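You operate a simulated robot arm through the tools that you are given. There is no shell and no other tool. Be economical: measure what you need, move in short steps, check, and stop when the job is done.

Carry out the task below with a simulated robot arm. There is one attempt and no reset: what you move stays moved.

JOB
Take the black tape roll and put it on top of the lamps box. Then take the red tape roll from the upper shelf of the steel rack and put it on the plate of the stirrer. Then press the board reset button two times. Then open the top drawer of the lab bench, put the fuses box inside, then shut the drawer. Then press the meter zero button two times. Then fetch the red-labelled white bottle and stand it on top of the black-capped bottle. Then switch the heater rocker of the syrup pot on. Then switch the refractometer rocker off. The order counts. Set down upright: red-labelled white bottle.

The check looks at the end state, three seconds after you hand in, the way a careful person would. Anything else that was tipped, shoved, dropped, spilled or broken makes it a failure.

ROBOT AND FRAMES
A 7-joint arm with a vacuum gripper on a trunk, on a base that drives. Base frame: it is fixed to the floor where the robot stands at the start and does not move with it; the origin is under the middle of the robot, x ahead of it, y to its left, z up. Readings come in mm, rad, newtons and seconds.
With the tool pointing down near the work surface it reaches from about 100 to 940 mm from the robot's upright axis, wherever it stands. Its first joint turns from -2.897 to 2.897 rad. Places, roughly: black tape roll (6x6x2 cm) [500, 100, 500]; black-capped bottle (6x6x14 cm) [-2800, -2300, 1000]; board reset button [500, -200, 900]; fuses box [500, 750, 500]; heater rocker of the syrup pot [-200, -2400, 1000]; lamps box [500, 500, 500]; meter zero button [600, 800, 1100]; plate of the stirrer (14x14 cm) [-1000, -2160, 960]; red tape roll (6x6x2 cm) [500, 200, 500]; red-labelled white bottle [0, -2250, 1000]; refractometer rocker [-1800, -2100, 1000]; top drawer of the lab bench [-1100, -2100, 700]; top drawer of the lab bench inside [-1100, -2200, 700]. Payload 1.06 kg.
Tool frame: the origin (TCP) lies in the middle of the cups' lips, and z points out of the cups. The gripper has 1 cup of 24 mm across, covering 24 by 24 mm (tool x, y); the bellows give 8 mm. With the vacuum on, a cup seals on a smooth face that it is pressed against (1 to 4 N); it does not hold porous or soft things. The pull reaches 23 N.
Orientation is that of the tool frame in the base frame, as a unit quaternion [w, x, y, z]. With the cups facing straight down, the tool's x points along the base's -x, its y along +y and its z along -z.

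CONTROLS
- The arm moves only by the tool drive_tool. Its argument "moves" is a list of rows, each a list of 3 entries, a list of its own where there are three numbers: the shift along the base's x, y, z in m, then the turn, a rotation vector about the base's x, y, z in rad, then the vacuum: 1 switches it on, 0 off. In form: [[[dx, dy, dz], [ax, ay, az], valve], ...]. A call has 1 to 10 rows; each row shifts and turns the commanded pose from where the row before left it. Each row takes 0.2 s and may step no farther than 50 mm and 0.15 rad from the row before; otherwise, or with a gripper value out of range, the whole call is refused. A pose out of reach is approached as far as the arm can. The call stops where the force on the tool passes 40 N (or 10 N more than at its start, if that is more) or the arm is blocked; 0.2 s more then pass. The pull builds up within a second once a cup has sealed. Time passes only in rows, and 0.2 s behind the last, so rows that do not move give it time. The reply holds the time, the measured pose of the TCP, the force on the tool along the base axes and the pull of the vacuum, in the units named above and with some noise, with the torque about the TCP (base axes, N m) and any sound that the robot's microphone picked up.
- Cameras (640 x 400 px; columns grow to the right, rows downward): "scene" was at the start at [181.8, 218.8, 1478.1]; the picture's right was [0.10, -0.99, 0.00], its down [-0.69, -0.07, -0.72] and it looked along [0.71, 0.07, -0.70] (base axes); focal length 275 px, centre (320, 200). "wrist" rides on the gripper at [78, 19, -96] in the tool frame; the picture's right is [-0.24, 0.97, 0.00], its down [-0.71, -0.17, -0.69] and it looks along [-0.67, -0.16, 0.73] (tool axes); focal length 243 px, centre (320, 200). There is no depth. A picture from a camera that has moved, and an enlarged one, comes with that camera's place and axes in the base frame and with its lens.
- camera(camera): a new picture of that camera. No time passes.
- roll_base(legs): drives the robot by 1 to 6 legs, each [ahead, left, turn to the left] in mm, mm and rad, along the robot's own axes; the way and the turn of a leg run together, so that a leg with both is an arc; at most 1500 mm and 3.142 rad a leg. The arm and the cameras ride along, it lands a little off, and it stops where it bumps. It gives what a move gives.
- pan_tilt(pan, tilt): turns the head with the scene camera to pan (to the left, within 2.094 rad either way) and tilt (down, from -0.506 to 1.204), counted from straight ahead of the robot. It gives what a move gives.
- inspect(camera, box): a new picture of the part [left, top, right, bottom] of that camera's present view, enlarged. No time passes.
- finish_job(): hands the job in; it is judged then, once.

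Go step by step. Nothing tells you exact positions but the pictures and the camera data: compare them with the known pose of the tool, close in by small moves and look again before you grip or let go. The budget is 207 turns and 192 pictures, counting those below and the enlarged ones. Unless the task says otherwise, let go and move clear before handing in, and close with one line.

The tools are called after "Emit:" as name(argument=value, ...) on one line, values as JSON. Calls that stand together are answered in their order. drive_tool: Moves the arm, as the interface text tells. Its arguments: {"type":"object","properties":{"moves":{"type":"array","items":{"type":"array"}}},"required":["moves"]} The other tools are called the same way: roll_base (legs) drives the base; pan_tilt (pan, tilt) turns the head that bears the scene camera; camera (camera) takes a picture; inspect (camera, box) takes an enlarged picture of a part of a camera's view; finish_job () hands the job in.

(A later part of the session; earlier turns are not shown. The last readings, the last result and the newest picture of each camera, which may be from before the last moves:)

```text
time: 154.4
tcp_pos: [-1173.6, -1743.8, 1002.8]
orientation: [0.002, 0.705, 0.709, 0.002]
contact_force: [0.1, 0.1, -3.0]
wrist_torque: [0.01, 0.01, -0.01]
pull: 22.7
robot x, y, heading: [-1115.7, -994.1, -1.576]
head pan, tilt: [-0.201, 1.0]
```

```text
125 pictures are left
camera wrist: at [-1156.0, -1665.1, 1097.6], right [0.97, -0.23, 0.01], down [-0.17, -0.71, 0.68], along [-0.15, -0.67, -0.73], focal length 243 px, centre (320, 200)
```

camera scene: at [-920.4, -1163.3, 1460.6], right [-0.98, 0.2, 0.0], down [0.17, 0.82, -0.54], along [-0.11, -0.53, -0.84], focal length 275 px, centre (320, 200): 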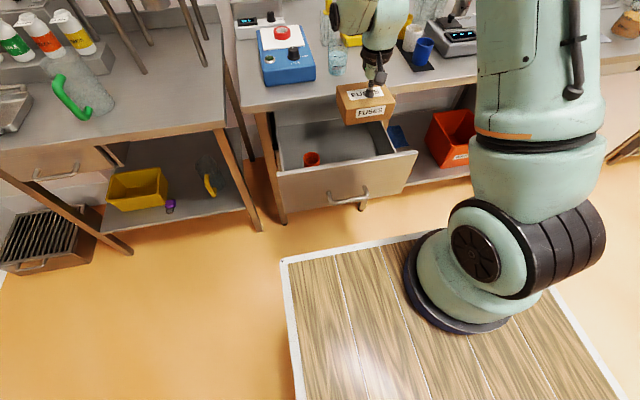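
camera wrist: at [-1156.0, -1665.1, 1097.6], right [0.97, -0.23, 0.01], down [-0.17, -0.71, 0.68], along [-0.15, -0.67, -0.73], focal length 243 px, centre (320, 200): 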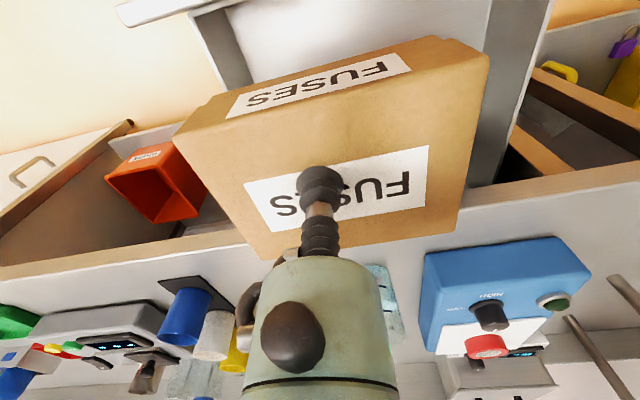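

Clear on the right. Lowering into the drawer in stages.

Emit:
drive_tool(moves=[[[0, 0, -0.045], [0, 0, 0], 1], [[0, 0, -0.045], [0, 0, 0], 1], [[0, 0, -0.045], [0, 0, 0], 1], [[0, 0, -0.04], [0, 0, 0], 1]])

Emit:
inspect(camera="scene", box=[240, 60, 440, 220])

Emit:
camera(camera="wrist")

```text
time: 155.4
tcp_pos: [-1172.4, -1745.6, 828.2]
orientation: [0.003, 0.705, 0.709, 0.003]
contact_force: [0.5, 0.9, -1.9]
wrist_torque: [0.04, 0.01, -0.01]
pull: 22.4
robot x, y, heading: [-1117.3, -992.0, -1.576]
head pan, tilt: [-0.201, 1.0]
```

```text
2.50 times, centred on (340, 140) of scene
camera zoom: at [-920.4, -1162.8, 1460.6], right [-0.98, 0.2, 0.0], down [0.17, 0.82, -0.54], along [-0.11, -0.53, -0.84], focal length 688 px, centre (270, 350)
```

zoom: 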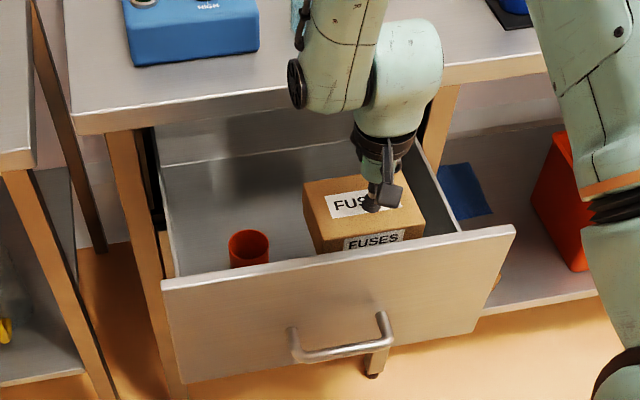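

```text
123 pictures are left
camera wrist: at [-1155.5, -1667.0, 922.8], right [0.97, -0.23, 0.01], down [-0.17, -0.71, 0.68], along [-0.15, -0.67, -0.73], focal length 243 px, centre (320, 200)
```

wrist: 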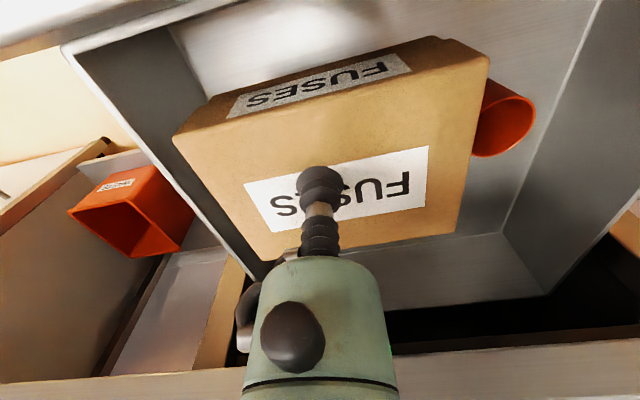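

Box fits, cup clear. Continue lowering to contact.

Emit:
drive_tool(moves=[[[0, 0, -0.03], [0, 0, 0], 1], [[0, 0, -0.02], [0, 0, 0], 1], [[0, 0, -0.01], [0, 0, 0], 1], [[0, 0, -0.008], [0, 0, 0], 1], [[0, 0, -0.005], [0, 0, 0], 1], [[0, 0, -0.005], [0, 0, 0], 1], [[0, 0, -0.004], [0, 0, 0], 1], [[0, 0, -0.004], [0, 0, 0], 1]])

Emit:
camera(camera="wrist")

Emit:
inspect(camera="scene", box=[240, 60, 440, 220])

```text
time: 156.3
tcp_pos: [-1172.4, -1746.0, 764.8]
orientation: [0.004, 0.705, 0.709, 0.002]
contact_force: [0.1, -1.4, 24.0]
wrist_torque: [2.57, -0.26, -0.07]
pull: 23.1
robot x, y, heading: [-1118.8, -994.4, -1.578]
head pan, tilt: [-0.201, 1.0]
stopped in row 4: the force on the tool passed its limit at 60 N (the readings are from after the stop); the commanded pose is now the measured one
```

```text
122 pictures are left
camera wrist: at [-1155.5, -1667.0, 860.1], right [0.97, -0.23, 0.01], down [-0.17, -0.71, 0.69], along [-0.15, -0.67, -0.73], focal length 243 px, centre (320, 200)
```

wrist: 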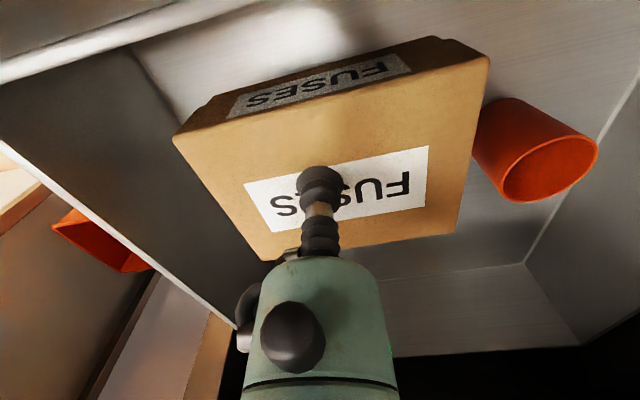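

```text
2.50 times, centred on (340, 140) of scene
camera zoom: at [-920.3, -1162.5, 1460.7], right [-0.98, 0.2, 0.0], down [0.17, 0.82, -0.54], along [-0.11, -0.53, -0.84], focal length 688 px, centre (270, 350)
```

zoom: 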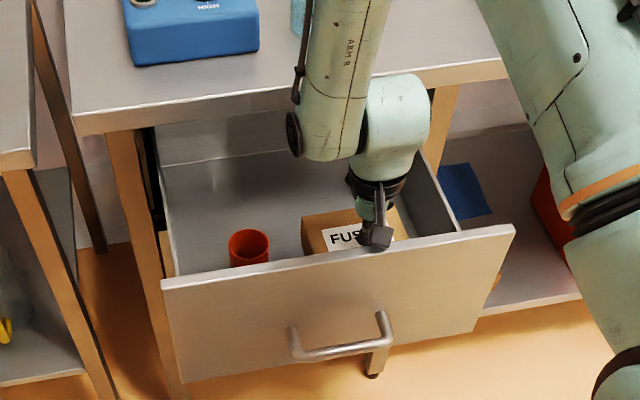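

The wrist camera touched the drawer's front lip. I'll rise, shift 45 mm toward the bench, and go down again.

Emit:
drive_tool(moves=[[[0, 0, 0.02], [0, 0, 0], 1], [[0, 0, 0.03], [0, 0, 0], 1], [[0, -0.025, 0], [0, 0, 0], 1], [[0, -0.02, 0], [0, 0, 0], 1]])

Emit:
camera(camera="wrist")

Emit:
inspect(camera="scene", box=[240, 60, 440, 220])

```text
time: 157.3
tcp_pos: [-1173.6, -1788.8, 813.3]
orientation: [0.003, 0.705, 0.709, 0.001]
contact_force: [-0.4, -0.2, -3.1]
wrist_torque: [0.02, 0.05, 0.02]
pull: 23.4
robot x, y, heading: [-1120.4, -994.2, -1.577]
head pan, tilt: [-0.201, 1.0]
```

```text
120 pictures are left
camera wrist: at [-1157.0, -1710.3, 909.0], right [0.97, -0.23, 0.01], down [-0.17, -0.71, 0.68], along [-0.15, -0.67, -0.73], focal length 243 px, centre (320, 200)
```

wrist: 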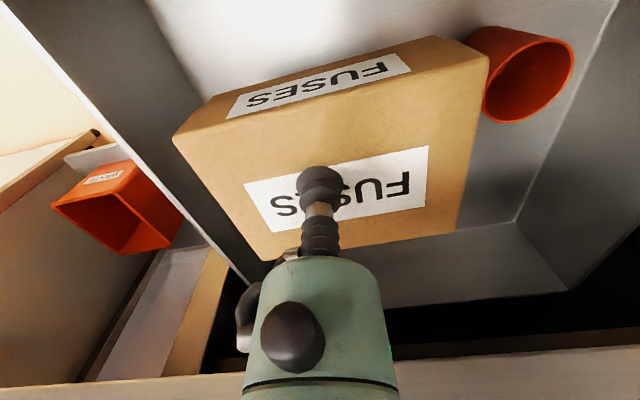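

```text
2.50 times, centred on (340, 140) of scene
camera zoom: at [-920.4, -1163.2, 1460.6], right [-0.98, 0.2, 0.0], down [0.17, 0.82, -0.54], along [-0.11, -0.53, -0.84], focal length 688 px, centre (270, 350)
```

zoom: 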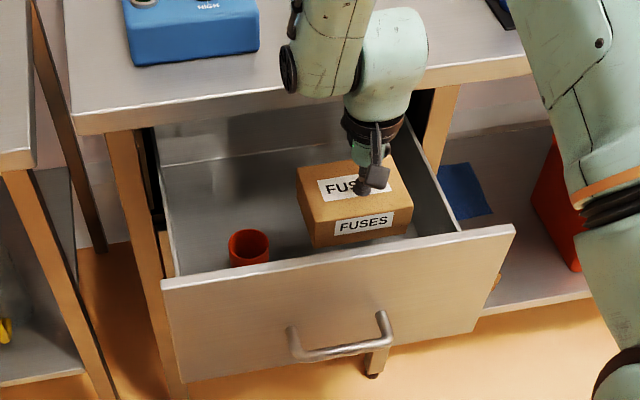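

Emit:
drive_tool(moves=[[[0, 0, -0.03], [0, 0, 0], 1], [[0, 0, -0.015], [0, 0, 0], 1], [[0, 0, -0.01], [0, 0, 0], 1], [[0, 0, -0.005], [0, 0, 0], 1], [[0, 0, -0.005], [0, 0, 0], 1], [[0, 0, -0.003], [0, 0, 0], 1], [[0, 0, -0.003], [0, 0, 0], 1], [[0, 0, -0.003], [0, 0, 0], 1], [[0, 0, -0.003], [0, 0, 0], 1]])

Emit:
inspect(camera="scene", box=[240, 60, 440, 220])

```text
time: 159.3
tcp_pos: [-1173.0, -1789.5, 736.4]
orientation: [0.003, 0.705, 0.709, 0.002]
contact_force: [-0.5, 1.0, -2.2]
wrist_torque: [0.02, 0.02, 0.03]
pull: 23.2
robot x, y, heading: [-1117.2, -991.4, -1.574]
head pan, tilt: [-0.201, 1.0]
```

```text
2.50 times, centred on (340, 140) of scene
camera zoom: at [-920.4, -1163.3, 1460.6], right [-0.98, 0.2, 0.0], down [0.17, 0.82, -0.54], along [-0.11, -0.53, -0.84], focal length 688 px, centre (270, 350)
```

zoom: 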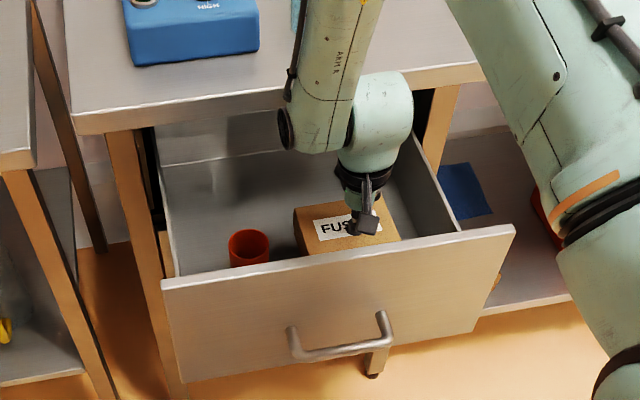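

Emit:
drive_tool(moves=[[[0, 0, -0.003], [0, 0, 0], 1], [[0, 0, -0.003], [0, 0, 0], 1], [[0, 0, -0.003], [0, 0, 0], 1], [[0, 0, -0.003], [0, 0, 0], 1], [[0, 0, 0], [0, 0, 0], 1]])

```text
time: 160.6
tcp_pos: [-1172.8, -1791.7, 723.9]
orientation: [0.002, 0.705, 0.709, 0.002]
contact_force: [-0.5, 0.6, -2.4]
wrist_torque: [0.02, 0.02, -0.02]
pull: 23.2
robot x, y, heading: [-1113.1, -995.2, -1.575]
head pan, tilt: [-0.201, 1.0]
```

Emit:
drive_tool(moves=[[[0, 0, -0.003], [0, 0, 0], 1], [[0, 0, -0.003], [0, 0, 0], 1], [[0, 0, -0.003], [0, 0, 0], 1], [[0, 0, -0.003], [0, 0, 0], 1], [[0, 0, -0.002], [0, 0, 0], 1], [[0, 0, 0], [0, 0, 0], 1]])

Emit:
camera(camera="wrist")

```text
time: 161.9
tcp_pos: [-1172.3, -1791.7, 710.0]
orientation: [0.003, 0.705, 0.709, 0.001]
contact_force: [1.2, -1.1, 5.2]
wrist_torque: [0.0, -0.01, -0.03]
pull: 22.8
robot x, y, heading: [-1116.7, -996.7, -1.574]
head pan, tilt: [-0.201, 1.0]
```

```text
117 pictures are left
camera wrist: at [-1155.7, -1712.4, 806.1], right [0.97, -0.23, 0.01], down [-0.17, -0.71, 0.69], along [-0.15, -0.67, -0.73], focal length 243 px, centre (320, 200)
```

wrist: 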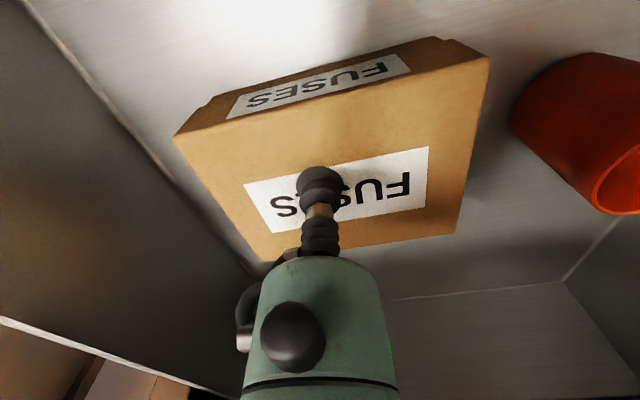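

On the drawer floor. Releasing and rising out.

Emit:
drive_tool(moves=[[[0, 0, 0], [0, 0, 0], 0], [[0, 0, 0], [0, 0, 0], 0], [[0, 0, 0], [0, 0, 0], 0], [[0, 0, 0.005], [0, 0, 0], 0], [[0, 0, 0.03], [0, 0, 0], 0], [[0, 0, 0.045], [0, 0, 0], 0], [[0, 0, 0.045], [0, 0, 0], 0], [[0, 0, 0.045], [0, 0, 0], 0], [[0, 0, 0.045], [0, 0, 0], 0], [[0, 0, 0.045], [0, 0, 0], 0]])

Emit:
camera(camera="wrist")

```text
time: 164.2
tcp_pos: [-1170.8, -1793.0, 971.2]
orientation: [0.003, 0.705, 0.709, 0.002]
contact_force: [-0.1, -0.4, 0.1]
wrist_torque: [0.01, -0.01, 0.01]
pull: 0.0
robot x, y, heading: [-1116.4, -992.6, -1.576]
head pan, tilt: [-0.201, 1.0]
```

```text
116 pictures are left
camera wrist: at [-1154.3, -1714.2, 1067.6], right [0.97, -0.23, 0.01], down [-0.17, -0.71, 0.68], along [-0.15, -0.67, -0.73], focal length 243 px, centre (320, 200)
```

wrist: 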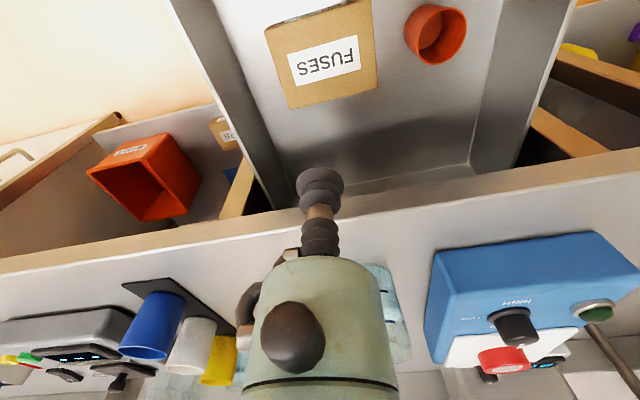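

Box is in place. Now backing up to push the drawer shut with the level tool.

Emit:
roll_base(legs=[[-280, 0, 0]])

Emit:
drive_tool(moves=[[[-0.006, 0, -0.022], [-0.143, 0, 0], 0], [[-0.006, 0, -0.022], [-0.143, 0, 0], 0], [[-0.006, 0, -0.022], [-0.143, 0, 0], 0], [[-0.006, 0, -0.022], [-0.143, 0, 0], 0], [[-0.006, 0, -0.022], [-0.143, 0, 0], 0], [[-0.006, 0, -0.022], [-0.143, 0, 0], 0], [[-0.006, 0, -0.022], [-0.143, 0, 0], 0], [[-0.006, 0, -0.022], [-0.143, 0, 0], 0], [[-0.006, 0, -0.022], [-0.143, 0, 0], 0], [[-0.006, 0, -0.022], [-0.143, 0, 0], 0]])

Emit:
drive_tool(moves=[[[-0.005, 0, -0.03], [-0.14, 0, 0], 0]])

Emit:
camera(camera="wrist")

Emit:
camera(camera="scene")

```text
time: 166.1
tcp_pos: [-1169.9, -1511.6, 972.8]
orientation: [0.003, 0.705, 0.709, 0.002]
contact_force: [-0.3, 0.0, -0.1]
wrist_torque: [-0.03, 0.05, 0.01]
pull: 0.1
robot x, y, heading: [-1114.6, -711.9, -1.575]
head pan, tilt: [-0.201, 1.0]
```

```text
time: 168.3
tcp_pos: [-1228.8, -1511.5, 751.3]
orientation: [0.463, 0.53, 0.537, -0.465]
contact_force: [-0.1, -1.1, 0.2]
wrist_torque: [-0.01, -0.01, 0.01]
pull: 0.1
robot x, y, heading: [-1118.5, -710.8, -1.576]
head pan, tilt: [-0.201, 1.0]
```

```text
time: 168.7
tcp_pos: [-1234.2, -1510.9, 723.5]
orientation: [0.5, 0.496, 0.503, -0.501]
contact_force: [0.2, -0.7, -0.2]
wrist_torque: [-0.03, 0.03, 0.05]
pull: 0.0
robot x, y, heading: [-1119.5, -712.3, -1.578]
head pan, tilt: [-0.201, 1.0]
```

```text
115 pictures are left
camera wrist: at [-1217.8, -1416.9, 643.9], right [0.97, 0.01, 0.23], down [-0.17, 0.69, 0.71], along [-0.15, -0.73, 0.67], focal length 243 px, centre (320, 200)
```

wrist: 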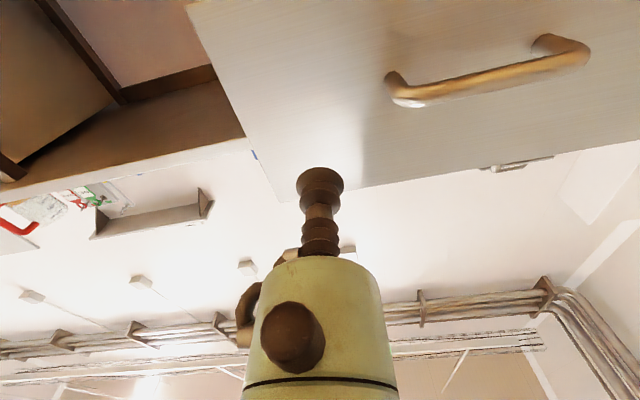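

```text
114 pictures are left
camera scene: at [-919.0, -881.8, 1460.6], right [-0.98, 0.2, 0.0], down [0.17, 0.82, -0.54], along [-0.11, -0.53, -0.84], focal length 275 px, centre (320, 200)
```

scene: 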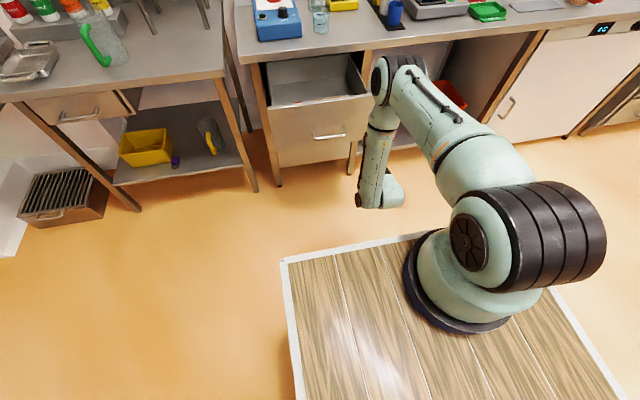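

Level and beside the handle. Driving up close, then pushing with the arm.

Emit:
roll_base(legs=[[110, 0, 0]])

Emit:
drive_tool(moves=[[[0, -0.01, 0], [0, 0, 0], 0], [[0, -0.01, 0], [0, 0, 0], 0], [[0, -0.01, 0], [0, 0, 0], 0], [[0, -0.015, 0], [0, 0, 0], 0], [[0, -0.015, 0], [0, 0, 0], 0], [[0, -0.015, 0], [0, 0, 0], 0], [[0, -0.015, 0], [0, 0, 0], 0], [[0, -0.015, 0], [0, 0, 0], 0]])

Emit:
camera(camera="scene")

```text
time: 169.9
tcp_pos: [-1233.9, -1622.1, 723.0]
orientation: [0.5, 0.497, 0.503, -0.5]
contact_force: [-0.7, -0.4, 0.7]
wrist_torque: [0.0, -0.01, -0.03]
pull: 0.0
robot x, y, heading: [-1116.7, -823.8, -1.571]
head pan, tilt: [-0.201, 1.0]
```

```text
time: 171.7
tcp_pos: [-1233.4, -1729.1, 723.1]
orientation: [0.5, 0.495, 0.504, -0.5]
contact_force: [0.5, 0.0, -0.1]
wrist_torque: [0.0, -0.03, 0.01]
pull: 0.1
robot x, y, heading: [-1113.5, -821.6, -1.576]
head pan, tilt: [-0.201, 1.0]
```

```text
113 pictures are left
camera scene: at [-919.2, -991.8, 1460.6], right [-0.98, 0.2, 0.0], down [0.17, 0.82, -0.54], along [-0.11, -0.53, -0.84], focal length 275 px, centre (320, 200)
```

scene: 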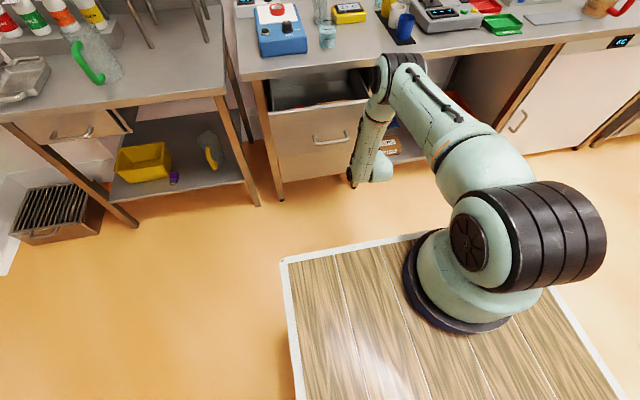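

Drawer slides in easily. Base 140 more, then finish with the arm.

Emit:
roll_base(legs=[[140, 0, 0]])

Emit:
drive_tool(moves=[[[0, -0.012, 0], [0, 0, 0], 0], [[0, -0.012, 0], [0, 0, 0], 0], [[0, -0.012, 0], [0, 0, 0], 0], [[0, -0.012, 0], [0, 0, 0], 0], [[0, -0.01, 0], [0, 0, 0], 0], [[0, -0.01, 0], [0, 0, 0], 0], [[0, -0.006, 0], [0, 0, 0], 0], [[0, -0.004, 0], [0, 0, 0], 0], [[0, -0.003, 0], [0, 0, 0], 0], [[0, -0.003, 0], [0, 0, 0], 0]])

Emit:
camera(camera="wrist")

```text
time: 173.0
tcp_pos: [-1235.9, -1868.5, 722.9]
orientation: [0.5, 0.496, 0.504, -0.5]
contact_force: [-0.7, 0.4, -0.7]
wrist_torque: [0.02, 0.02, 0.01]
pull: 0.0
robot x, y, heading: [-1117.5, -962.7, -1.576]
head pan, tilt: [-0.201, 1.0]
```

```text
time: 175.2
tcp_pos: [-1235.1, -1952.3, 722.0]
orientation: [0.5, 0.497, 0.503, -0.5]
contact_force: [1.0, 4.6, -1.5]
wrist_torque: [-0.04, -0.01, -0.02]
pull: 0.0
robot x, y, heading: [-1116.3, -960.6, -1.577]
head pan, tilt: [-0.201, 1.0]
```

```text
112 pictures are left
camera wrist: at [-1219.3, -1856.6, 643.9], right [0.97, 0.01, 0.23], down [-0.17, 0.68, 0.71], along [-0.15, -0.73, 0.67], focal length 243 px, centre (320, 200)
```

wrist: 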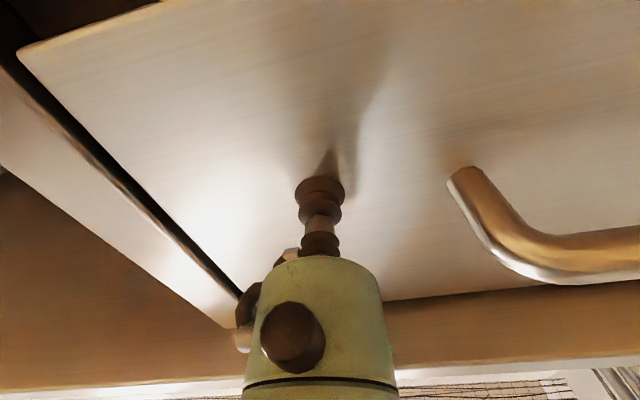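

Emit:
drive_tool(moves=[[[0, -0.003, 0], [0, 0, 0], 0], [[0, -0.003, 0], [0, 0, 0], 0], [[0, -0.002, 0], [0, 0, 0], 0], [[0, 0, 0], [0, 0, 0], 0]])

```text
time: 175.8
tcp_pos: [-1237.5, -1953.7, 720.0]
orientation: [0.497, 0.499, 0.504, -0.5]
contact_force: [0.1, 13.5, 0.9]
wrist_torque: [0.0, -0.08, 0.02]
pull: 0.0
robot x, y, heading: [-1117.7, -961.1, -1.57]
head pan, tilt: [-0.201, 1.0]
stopped in row 2: the force on the tool passed its limit at 46 N (the readings are from after the stop); the commanded pose is now the measured one
```

Hard stop: drawer is shut. Retract and look.

Emit:
drive_tool(moves=[[[0, 0.005, 0], [0, 0, 0], 0], [[0, 0.02, 0], [0, 0, 0], 0], [[0, 0.04, 0], [0, 0, 0], 0], [[0, 0.04, 0], [0, 0, 0], 0]])

Emit:
roll_base(legs=[[-300, 0, 0]])

Emit:
drive_tool(moves=[[[0, 0, 0.04], [0.145, 0, 0], 0], [[0, 0, 0.04], [0.145, 0, 0], 0], [[0, 0, 0.04], [0.145, 0, 0], 0], [[0, 0, 0.04], [0.145, 0, 0], 0], [[0, 0, 0.04], [0.145, 0, 0], 0], [[0, 0, 0.04], [0.145, 0, 0], 0], [[0, 0, 0.04], [0.145, 0, 0], 0], [[0, 0, 0.04], [0.145, 0, 0], 0], [[0, 0, 0.04], [0.145, 0, 0], 0], [[0, 0, 0.04], [0.145, 0, 0], 0]])

Emit:
camera(camera="scene")

```text
time: 176.8
tcp_pos: [-1237.5, -1849.3, 721.2]
orientation: [0.499, 0.497, 0.505, -0.499]
contact_force: [-0.1, 0.3, 0.8]
wrist_torque: [0.01, -0.02, 0.01]
pull: 0.0
robot x, y, heading: [-1115.1, -961.9, -1.577]
head pan, tilt: [-0.201, 1.0]
```

```text
time: 178.8
tcp_pos: [-1236.8, -1552.0, 721.1]
orientation: [0.499, 0.498, 0.504, -0.5]
contact_force: [-0.2, 0.0, 0.2]
wrist_torque: [-0.02, -0.03, -0.02]
pull: 0.1
robot x, y, heading: [-1114.7, -667.2, -1.575]
head pan, tilt: [-0.201, 1.0]
```

```text
time: 181.0
tcp_pos: [-1235.4, -1552.6, 1122.3]
orientation: [0.042, 0.703, 0.708, -0.039]
contact_force: [0.0, 0.4, -0.1]
wrist_torque: [-0.01, -0.02, 0.05]
pull: 0.1
robot x, y, heading: [-1112.8, -661.6, -1.58]
head pan, tilt: [-0.201, 1.0]
```

```text
111 pictures are left
camera scene: at [-918.8, -835.2, 1460.6], right [-0.98, 0.2, 0.0], down [0.17, 0.82, -0.54], along [-0.11, -0.53, -0.84], focal length 275 px, centre (320, 200)
```

scene: 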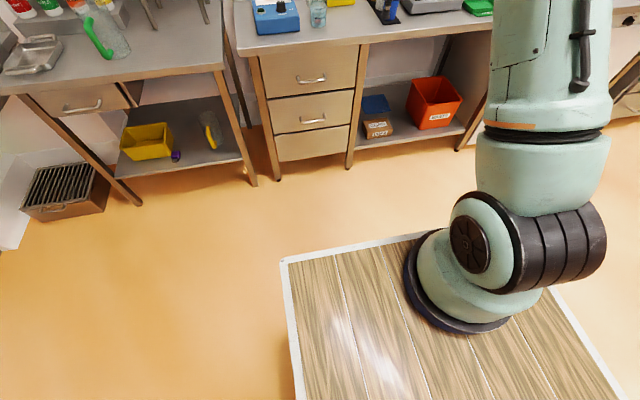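

Drawer is shut flush. Next: meter zero button, estimated at [636,792,1056]. Driving there.

Emit:
drive_tool(moves=[[[0, 0, 0.03], [0.08, 0, 0], 0]])

Emit:
roll_base(legs=[[0, 0, 1.578], [300, 700, 0], [300, 780, 0]])

Emit:
pan_tilt(pan=0.0, tilt=0.5)

Emit:
camera(camera="scene")

Emit:
camera(camera="wrist")

```text
time: 181.4
tcp_pos: [-1238.0, -1551.7, 1152.2]
orientation: [0.015, 0.704, 0.71, -0.011]
contact_force: [-0.5, 0.8, -0.7]
wrist_torque: [-0.04, 0.0, -0.03]
pull: 0.1
robot x, y, heading: [-1114.7, -667.3, -1.575]
head pan, tilt: [-0.201, 1.0]
```

```text
time: 193.5
tcp_pos: [370.6, 700.9, 1150.8]
orientation: [0.017, -0.002, 1.0, 0.003]
contact_force: [-0.3, 0.2, 0.1]
wrist_torque: [0.0, -0.02, 0.04]
pull: 0.0
robot x, y, heading: [-515.3, 827.3, -0.01]
head pan, tilt: [-0.201, 1.0]
```

```text
time: 194.4
tcp_pos: [370.3, 702.5, 1151.8]
orientation: [0.017, -0.001, 1.0, 0.001]
contact_force: [0.3, 0.3, 0.0]
wrist_torque: [0.0, 0.0, -0.05]
pull: 0.2
robot x, y, heading: [-514.1, 831.5, -0.009]
head pan, tilt: [0.0, 0.499]
```

```text
110 pictures are left
camera scene: at [-322.0, 1037.1, 1501.6], right [-0.01, -1.0, 0.0], down [-0.48, 0.0, -0.88], along [0.88, -0.01, -0.48], focal length 275 px, centre (320, 200)
```

scene: 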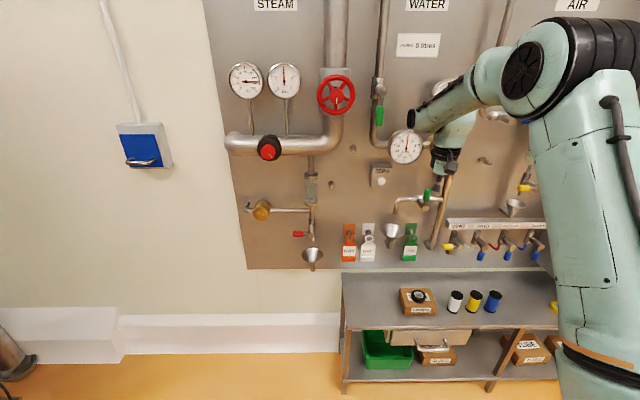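

```text
109 pictures are left
camera wrist: at [287.4, 720.6, 1244.5], right [0.23, 0.97, 0.01], down [0.68, -0.17, 0.71], along [0.69, -0.16, -0.7], focal length 243 px, centre (320, 200)
```

wrist: 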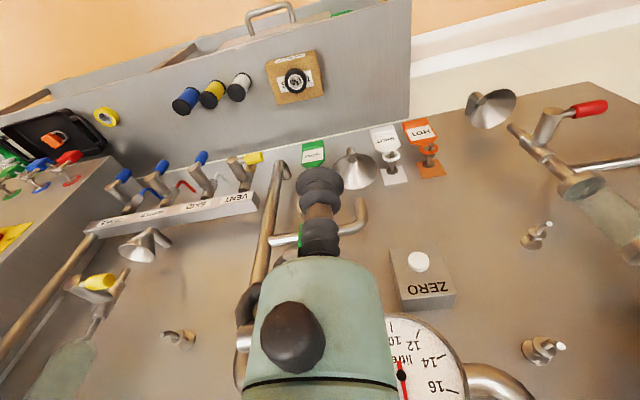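

Button fixes at [636,789,1059]. Levelling the tool toward +x in front of it.

Emit:
drive_tool(moves=[[[0.008, 0.009, -0.01], [0, -0.14, 0], 0], [[0.008, 0.009, -0.01], [0, -0.14, 0], 0], [[0.008, 0.009, -0.01], [0, -0.14, 0], 0], [[0.008, 0.009, -0.01], [0, -0.14, 0], 0], [[0.008, 0.009, -0.01], [0, -0.14, 0], 0], [[0.008, 0.009, -0.01], [0, -0.14, 0], 0], [[0.008, 0.009, -0.01], [0, -0.14, 0], 0], [[0.008, 0.009, -0.01], [0, -0.14, 0], 0], [[0.008, 0.009, -0.01], [0, -0.14, 0], 0], [[0.008, 0.006, -0.003], [0, -0.14, 0], 0]])

Emit:
drive_tool(moves=[[[0.02, 0, 0], [0, -0.137, 0], 0]])

Emit:
camera(camera="wrist")

Emit:
camera(camera="scene")

```text
time: 196.6
tcp_pos: [450.6, 789.5, 1059.4]
orientation: [0.659, -0.002, 0.752, 0.0]
contact_force: [0.2, 0.9, -0.2]
wrist_torque: [-0.01, 0.0, 0.0]
pull: 0.0
robot x, y, heading: [-512.8, 829.6, -0.007]
head pan, tilt: [0.0, 0.499]
```

```text
time: 197.0
tcp_pos: [470.8, 789.6, 1059.5]
orientation: [0.709, -0.003, 0.705, 0.0]
contact_force: [-0.6, -0.2, 0.5]
wrist_torque: [0.02, -0.02, 0.03]
pull: 0.0
robot x, y, heading: [-515.2, 823.0, -0.005]
head pan, tilt: [0.0, 0.499]
```

```text
108 pictures are left
camera wrist: at [374.5, 808.0, 980.0], right [0.0, 0.97, 0.23], down [-0.69, -0.17, 0.71], along [0.73, -0.16, 0.67], focal length 243 px, centre (320, 200)
```

wrist: 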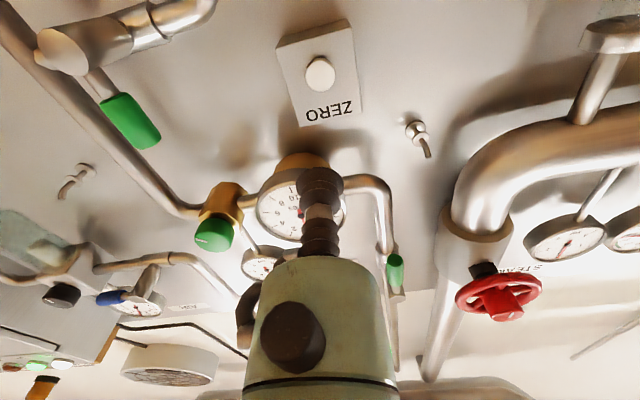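

```text
107 pictures are left
camera scene: at [-322.4, 1037.2, 1501.7], right [-0.01, -1.0, 0.0], down [-0.48, 0.0, -0.88], along [0.88, -0.01, -0.48], focal length 275 px, centre (320, 200)
```

scene: 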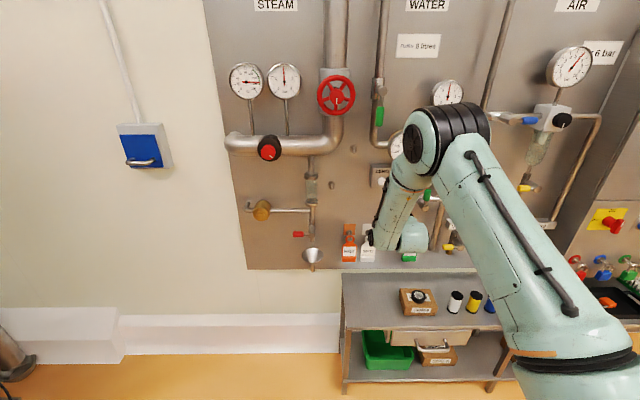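

Emit:
drive_tool(moves=[[[0.04, 0.001, -0.002], [0, 0, 0], 0], [[0.04, 0, -0.002], [0, 0, 0], 0], [[0.03, 0, 0], [0, 0, 0], 0]])

Emit:
camera(camera="wrist")

```text
time: 197.8
tcp_pos: [579.8, 792.4, 1055.3]
orientation: [0.708, -0.003, 0.706, 0.0]
contact_force: [0.6, -0.8, 0.6]
wrist_torque: [0.01, 0.01, 0.03]
pull: 0.1
robot x, y, heading: [-512.8, 830.3, -0.007]
head pan, tilt: [0.0, 0.499]
```

```text
106 pictures are left
camera wrist: at [484.1, 810.3, 977.1], right [0.0, 0.97, 0.23], down [-0.69, -0.17, 0.71], along [0.73, -0.16, 0.67], focal length 243 px, centre (320, 200)
```

wrist: 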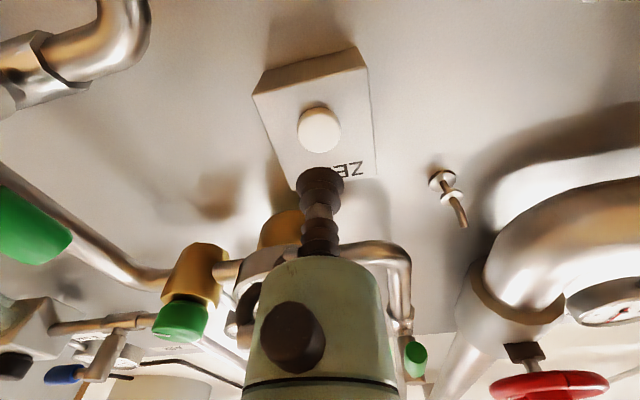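

Aligned. Advancing to press.

Emit:
drive_tool(moves=[[[0.02, -0.001, -0.002], [0, 0, 0], 0], [[0.015, 0, 0], [0, 0, 0], 0], [[0.006, 0, 0], [0, 0, 0], 0], [[0.003, 0, 0], [0, 0, 0], 0], [[0.003, 0, 0], [0, 0, 0], 0]])

Emit:
camera(camera="wrist")

```text
time: 199.0
tcp_pos: [628.3, 788.2, 1051.3]
orientation: [0.708, -0.002, 0.706, 0.0]
contact_force: [0.1, 0.3, -0.2]
wrist_torque: [0.03, -0.04, 0.03]
pull: 0.1
robot x, y, heading: [-513.0, 825.7, -0.013]
head pan, tilt: [0.0, 0.499]
```

```text
105 pictures are left
camera wrist: at [530.8, 807.0, 973.5], right [0.0, 0.97, 0.23], down [-0.69, -0.17, 0.71], along [0.73, -0.16, 0.67], focal length 243 px, centre (320, 200)
```

wrist: 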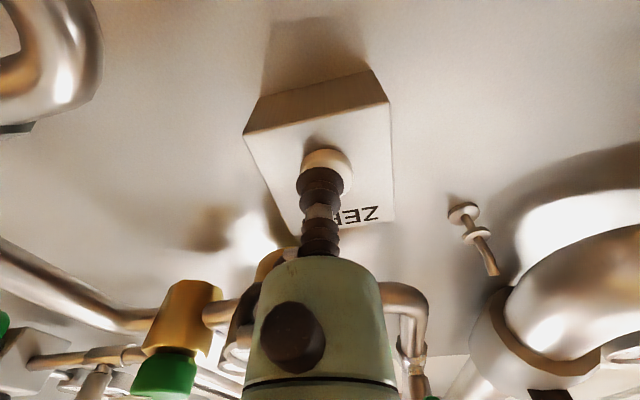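

Emit:
drive_tool(moves=[[[0.002, 0.002, 0.002], [0, 0, 0], 0], [[0.002, 0, 0], [0, 0, 0], 0], [[0.002, 0, 0], [0, 0, 0], 0]])

```text
time: 199.8
tcp_pos: [634.4, 790.9, 1053.5]
orientation: [0.708, -0.002, 0.706, 0.0]
contact_force: [0.0, -0.4, 0.3]
wrist_torque: [-0.03, -0.02, 0.01]
pull: 0.1
robot x, y, heading: [-512.4, 828.0, -0.008]
head pan, tilt: [0.0, 0.499]
```

Emit:
drive_tool(moves=[[[0.002, 0, 0], [0, 0, 0], 0], [[0.002, 0, 0], [0, 0, 0], 0], [[0.002, 0, 0], [0, 0, 0], 0]])

```text
time: 200.6
tcp_pos: [640.4, 790.2, 1054.8]
orientation: [0.709, -0.003, 0.706, 0.0]
contact_force: [-3.8, 0.0, 0.6]
wrist_torque: [-0.02, 0.02, -0.02]
pull: 0.0
robot x, y, heading: [-517.4, 830.0, -0.009]
head pan, tilt: [0.0, 0.499]
heard: click
```

First click. Back off and press again.

Emit:
drive_tool(moves=[[[-0.005, 0, 0], [0, 0, 0], 0], [[-0.015, 0, 0], [0, 0, 0], 0], [[0, 0, 0], [0, 0, 0], 0], [[0, 0, 0], [0, 0, 0], 0]])

Emit:
drive_tool(moves=[[[0.01, 0, 0], [0, 0, 0], 0], [[0.005, 0, 0], [0, 0, 0], 0], [[0.002, 0, 0], [0, 0, 0], 0], [[0.002, 0, 0], [0, 0, 0], 0]])

```text
time: 201.6
tcp_pos: [619.2, 792.0, 1055.3]
orientation: [0.708, -0.003, 0.706, 0.001]
contact_force: [0.9, 0.2, 0.5]
wrist_torque: [0.0, -0.01, 0.0]
pull: 0.0
robot x, y, heading: [-515.3, 829.0, -0.012]
head pan, tilt: [0.0, 0.499]
```

```text
time: 202.6
tcp_pos: [638.2, 790.9, 1054.5]
orientation: [0.708, -0.003, 0.706, 0.002]
contact_force: [-2.3, 0.0, 0.2]
wrist_torque: [0.0, 0.0, 0.03]
pull: 0.1
robot x, y, heading: [-511.0, 829.9, -0.012]
head pan, tilt: [0.0, 0.499]
heard: click
```

Second click heard. Retracting and turning the tool down.

Emit:
drive_tool(moves=[[[-0.01, 0, 0], [0, 0, 0], 0], [[-0.045, 0, 0], [0, 0, 0], 0], [[-0.045, 0, 0], [0, 0, 0], 0], [[-0.045, 0, 0], [0, 0, 0], 0], [[-0.03, 0, 0.01], [0, 0.145, 0], 0], [[-0.02, 0, 0.01], [0, 0.145, 0], 0], [[-0.01, 0, 0.01], [0, 0.145, 0], 0], [[0, 0, 0.01], [0, 0.145, 0], 0], [[0, 0, 0.01], [0, 0.145, 0], 0], [[0, 0, 0.01], [0, 0.145, 0], 0]])

Emit:
drive_tool(moves=[[[0, 0, 0.01], [0, 0.145, 0], 0], [[0, 0, 0.01], [0, 0.145, 0], 0], [[0, 0, 0.01], [0, 0.145, 0], 0], [[0, 0, 0.01], [0, 0.145, 0], 0], [[0, 0, 0.01], [0, 0.121, 0], 0]])

Emit:
roll_base(legs=[[-200, 0, 0], [0, 0, -1.56], [1000, 400, 0], [900, 250, 0]])

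Emit:
pan_tilt(pan=0.0, tilt=0.5)

Emit:
camera(camera="scene")

```text
time: 204.8
tcp_pos: [432.3, 791.3, 1115.5]
orientation: [0.345, -0.002, 0.939, 0.001]
contact_force: [0.1, 0.1, -0.4]
wrist_torque: [-0.01, 0.02, 0.04]
pull: 0.0
robot x, y, heading: [-513.6, 825.1, -0.01]
head pan, tilt: [0.0, 0.499]
```

```text
time: 206.0
tcp_pos: [434.5, 790.9, 1166.0]
orientation: [0.001, -0.001, 1.0, 0.001]
contact_force: [-0.1, -0.4, -0.9]
wrist_torque: [0.02, -0.01, 0.0]
pull: 0.2
robot x, y, heading: [-514.2, 827.0, -0.007]
head pan, tilt: [0.0, 0.499]
```

```text
time: 221.0
tcp_pos: [-200.1, -2015.8, 1165.6]
orientation: [0.002, 0.722, 0.692, 0.001]
contact_force: [1.1, 0.0, -0.5]
wrist_torque: [-0.01, -0.01, -0.01]
pull: 0.1
robot x, y, heading: [-119.7, -1071.5, -1.623]
head pan, tilt: [0.0, 0.499]
```

```text
time: 221.6
tcp_pos: [-198.2, -2016.0, 1165.6]
orientation: [0.002, 0.721, 0.693, 0.002]
contact_force: [0.0, -0.7, -0.1]
wrist_torque: [0.01, 0.01, 0.0]
pull: 0.0
robot x, y, heading: [-119.4, -1069.9, -1.624]
head pan, tilt: [0.0, 0.499]
```

```text
104 pictures are left
camera scene: at [79.5, -1271.5, 1501.7], right [-1.0, 0.05, 0.0], down [0.03, 0.48, -0.88], along [-0.05, -0.88, -0.48], focal length 275 px, centre (320, 200)
```

scene: 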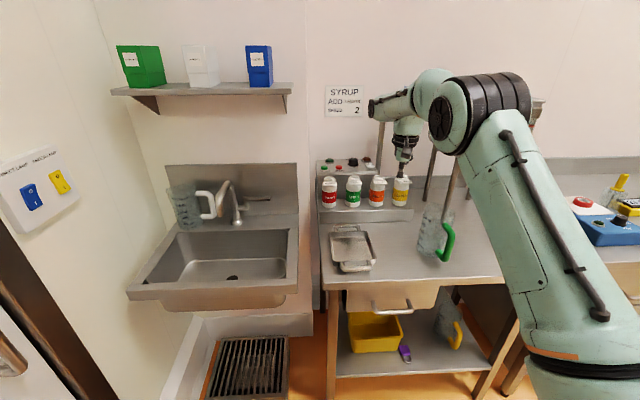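

I see the four bottles; the red-labelled one is leftmost. Zooming in.

Emit:
inspect(camera="scene", box=[310, 140, 430, 240])

Emit:
camera(camera="wrist")

```text
4.00 times, centred on (370, 190) of scene
camera zoom: at [79.5, -1271.5, 1501.7], right [-1.0, 0.05, 0.0], down [0.03, 0.48, -0.88], along [-0.05, -0.88, -0.48], focal length 1100 px, centre (120, 240)
```

zoom: 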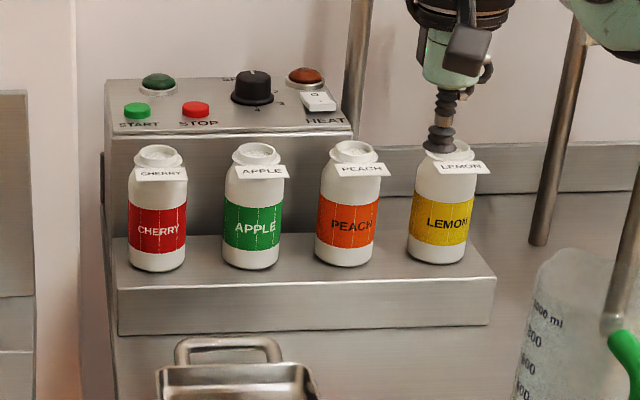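

```text
102 pictures are left
camera wrist: at [-178.9, -1937.9, 1260.7], right [0.96, -0.27, 0.0], down [-0.2, -0.7, 0.69], along [-0.19, -0.66, -0.73], focal length 243 px, centre (320, 200)
```

wrist: 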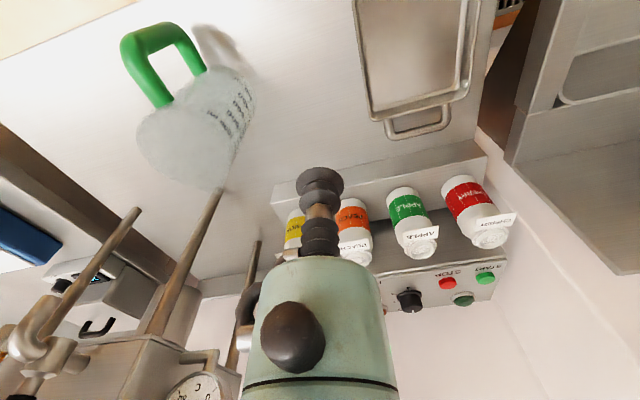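

The CHERRY (red label) bottle's top is at about [-16,-2280,1038], and the HEAT rocker is on the box behind. I'll pull the arm in, then move the base closer.

Emit:
drive_tool(moves=[[[0.01, 0.045, 0], [0, 0, 0], 0], [[0.01, 0.045, 0], [0, 0, 0], 0], [[0.01, 0.045, 0], [0, 0, 0], 0], [[0.01, 0.045, 0.01], [0, 0, 0], 0], [[0.01, 0.045, 0.01], [0, 0, 0], 0]])

Emit:
roll_base(legs=[[0, 0, 0.05], [320, 100, 0]])

Emit:
pan_tilt(pan=-0.1, tilt=0.6)

Emit:
camera(camera="scene")

Emit:
camera(camera="wrist")

```text
time: 222.8
tcp_pos: [-148.2, -1790.1, 1186.9]
orientation: [0.001, 0.721, 0.693, 0.001]
contact_force: [0.5, -0.2, -0.5]
wrist_torque: [0.03, 0.01, 0.0]
pull: 0.1
robot x, y, heading: [-119.1, -1069.8, -1.622]
head pan, tilt: [0.0, 0.499]
```

```text
time: 225.4
tcp_pos: [-12.8, -2107.3, 1187.2]
orientation: [0.002, 0.704, 0.711, 0.001]
contact_force: [-0.1, 0.3, -1.1]
wrist_torque: [0.01, 0.02, 0.01]
pull: 0.0
robot x, y, heading: [-23.7, -1386.9, -1.569]
head pan, tilt: [0.0, 0.499]
```

```text
time: 226.1
tcp_pos: [-13.3, -2107.5, 1187.4]
orientation: [0.001, 0.704, 0.71, 0.0]
contact_force: [-0.3, -0.5, 0.5]
wrist_torque: [0.01, 0.0, -0.01]
pull: 0.0
robot x, y, heading: [-25.5, -1387.6, -1.568]
head pan, tilt: [-0.099, 0.6]
```

```text
101 pictures are left
camera scene: at [177.4, -1573.9, 1492.6], right [-0.99, 0.1, 0.0], down [0.06, 0.56, -0.83], along [-0.08, -0.82, -0.56], focal length 275 px, centre (320, 200)
```

scene: 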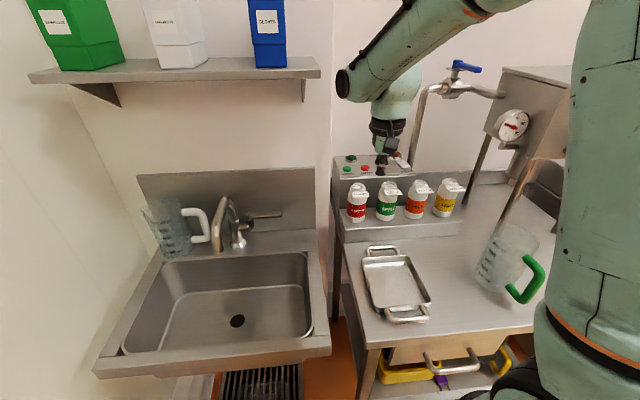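

```text
100 pictures are left
camera wrist: at [2.7, -2027.8, 1282.9], right [0.97, -0.22, 0.0], down [-0.17, -0.71, 0.69], along [-0.15, -0.67, -0.73], focal length 243 px, centre (320, 200)
```

wrist: 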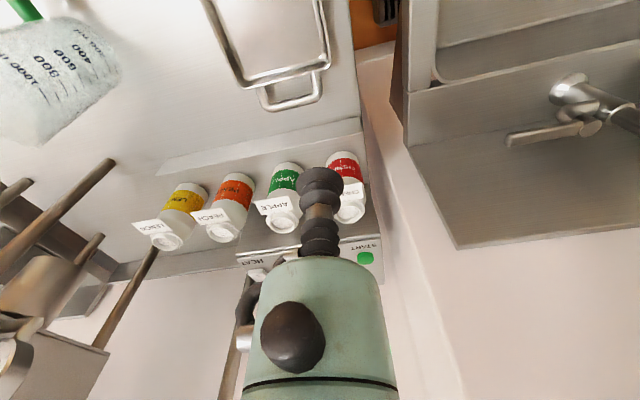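

Moving over the cherry bottle, staying high.

Emit:
drive_tool(moves=[[[0, -0.045, 0], [0, 0, 0], 0], [[0, -0.045, 0], [0, 0, 0], 0], [[0, -0.045, -0.01], [0, 0, 0], 0], [[0, -0.02, -0.03], [0, 0, 0], 0]])

Emit:
camera(camera="wrist")

Emit:
inspect(camera="scene", box=[320, 120, 480, 240])

```text
time: 227.1
tcp_pos: [-14.3, -2262.3, 1148.1]
orientation: [0.004, 0.704, 0.711, 0.0]
contact_force: [0.9, 0.0, 1.2]
wrist_torque: [-0.02, 0.02, 0.0]
pull: 0.1
robot x, y, heading: [-25.4, -1386.3, -1.565]
head pan, tilt: [-0.099, 0.6]
```

```text
99 pictures are left
camera wrist: at [2.3, -2183.7, 1243.7], right [0.97, -0.22, 0.01], down [-0.17, -0.71, 0.69], along [-0.15, -0.67, -0.73], focal length 243 px, centre (320, 200)
```

wrist: 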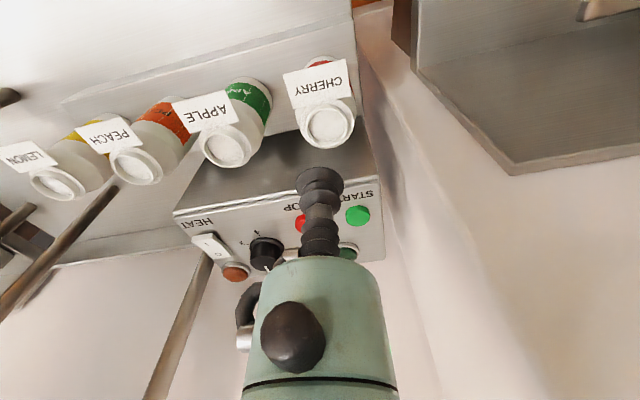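

```text
3.33 times, centred on (400, 180) of scene
camera zoom: at [177.4, -1573.3, 1492.7], right [-0.99, 0.1, 0.0], down [0.06, 0.56, -0.83], along [-0.08, -0.82, -0.56], focal length 917 px, centre (53, 267)
```

zoom: 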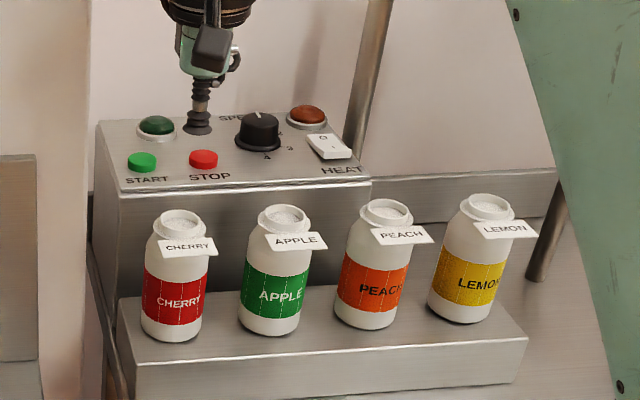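

Bottle top ≈[-13,-2288,1032]. Descending near it.

Emit:
drive_tool(moves=[[[0, -0.025, -0.03], [0, 0, 0], 0], [[0, 0, -0.04], [0, 0, 0], 0], [[0, 0, -0.015], [0, 0, 0], 0]])

Emit:
camera(camera="wrist")

Emit:
inspect(camera="scene", box=[320, 120, 480, 240])

```text
time: 227.9
tcp_pos: [-14.0, -2285.9, 1062.7]
orientation: [0.002, 0.703, 0.711, 0.0]
contact_force: [0.1, -0.2, -0.1]
wrist_torque: [0.02, -0.01, -0.02]
pull: 0.1
robot x, y, heading: [-24.3, -1385.7, -1.566]
head pan, tilt: [-0.099, 0.6]
```

```text
97 pictures are left
camera wrist: at [2.7, -2207.9, 1157.7], right [0.97, -0.22, 0.0], down [-0.17, -0.71, 0.69], along [-0.15, -0.67, -0.73], focal length 243 px, centre (320, 200)
```

wrist: 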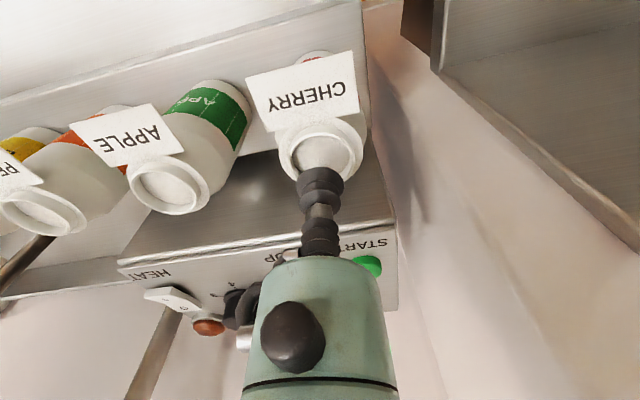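

```text
3.33 times, centred on (400, 180) of scene
camera zoom: at [177.4, -1573.8, 1492.6], right [-0.99, 0.1, 0.0], down [0.06, 0.56, -0.83], along [-0.08, -0.82, -0.56], focal length 917 px, centre (53, 267)
```

zoom: 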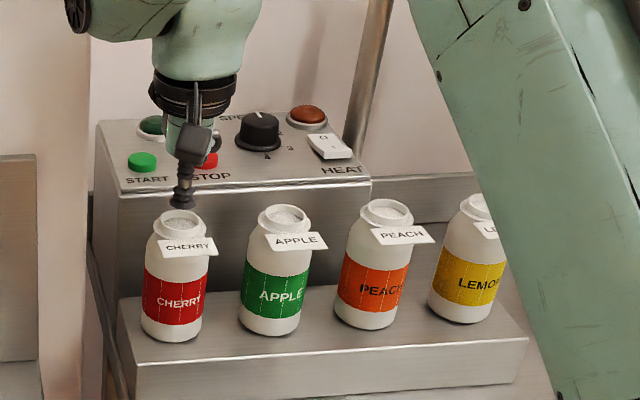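

Aligned with the bottle's top. Descending slowly with vacuum on.

Emit:
drive_tool(moves=[[[0.002, -0.002, -0.012], [0, 0, 0], 1], [[0, 0, -0.006], [0, 0, 0], 1], [[0, 0, -0.003], [0, 0, 0], 1], [[0, 0, -0.003], [0, 0, 0], 1], [[0, 0, -0.002], [0, 0, 0], 1], [[0, 0, -0.002], [0, 0, 0], 1]])

Emit:
camera(camera="wrist")

```text
time: 229.3
tcp_pos: [-12.0, -2287.7, 1036.0]
orientation: [0.003, 0.703, 0.712, 0.0]
contact_force: [0.6, -7.6, 28.1]
wrist_torque: [0.04, 0.01, 0.03]
pull: 22.8
robot x, y, heading: [-24.5, -1387.7, -1.577]
head pan, tilt: [-0.099, 0.6]
```

```text
95 pictures are left
camera wrist: at [4.4, -2209.5, 1131.7], right [0.97, -0.22, 0.01], down [-0.17, -0.71, 0.69], along [-0.15, -0.67, -0.73], focal length 243 px, centre (320, 200)
```

wrist: 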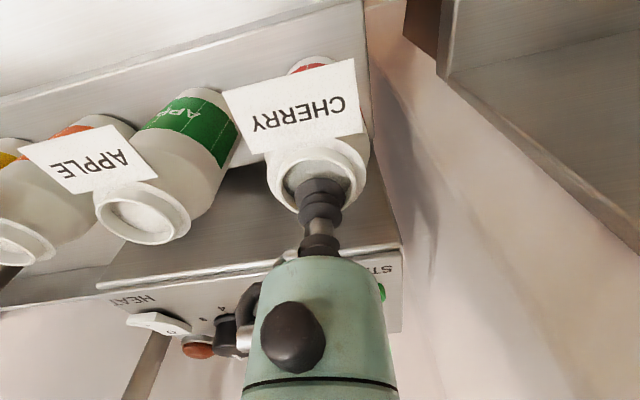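

Sealed. Lift straight up and check.

Emit:
drive_tool(moves=[[[0, 0, 0.004], [0, 0, 0], 1], [[0, 0, 0.015], [0, 0, 0], 1], [[0, 0, 0.03], [0, 0, 0], 1], [[0, 0, 0.04], [0, 0, 0], 1], [[0, 0, 0.045], [0, 0, 0], 1], [[0, 0, 0.045], [0, 0, 0], 1]])

Emit:
camera(camera="scene")

```text
time: 230.7
tcp_pos: [-13.8, -2288.1, 1214.8]
orientation: [0.002, 0.703, 0.711, 0.001]
contact_force: [0.6, -0.4, -2.9]
wrist_torque: [-0.03, 0.01, -0.02]
pull: 22.2
robot x, y, heading: [-22.9, -1386.3, -1.573]
head pan, tilt: [-0.099, 0.6]
```

```text
94 pictures are left
camera scene: at [177.5, -1574.4, 1492.5], right [-0.99, 0.1, 0.0], down [0.06, 0.56, -0.82], along [-0.08, -0.82, -0.57], focal length 275 px, centre (320, 200)
```

scene: 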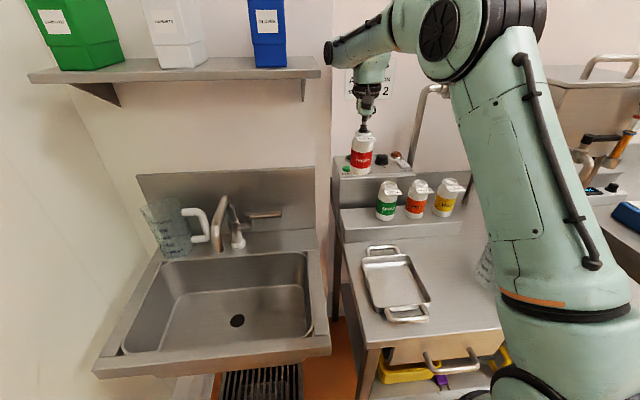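

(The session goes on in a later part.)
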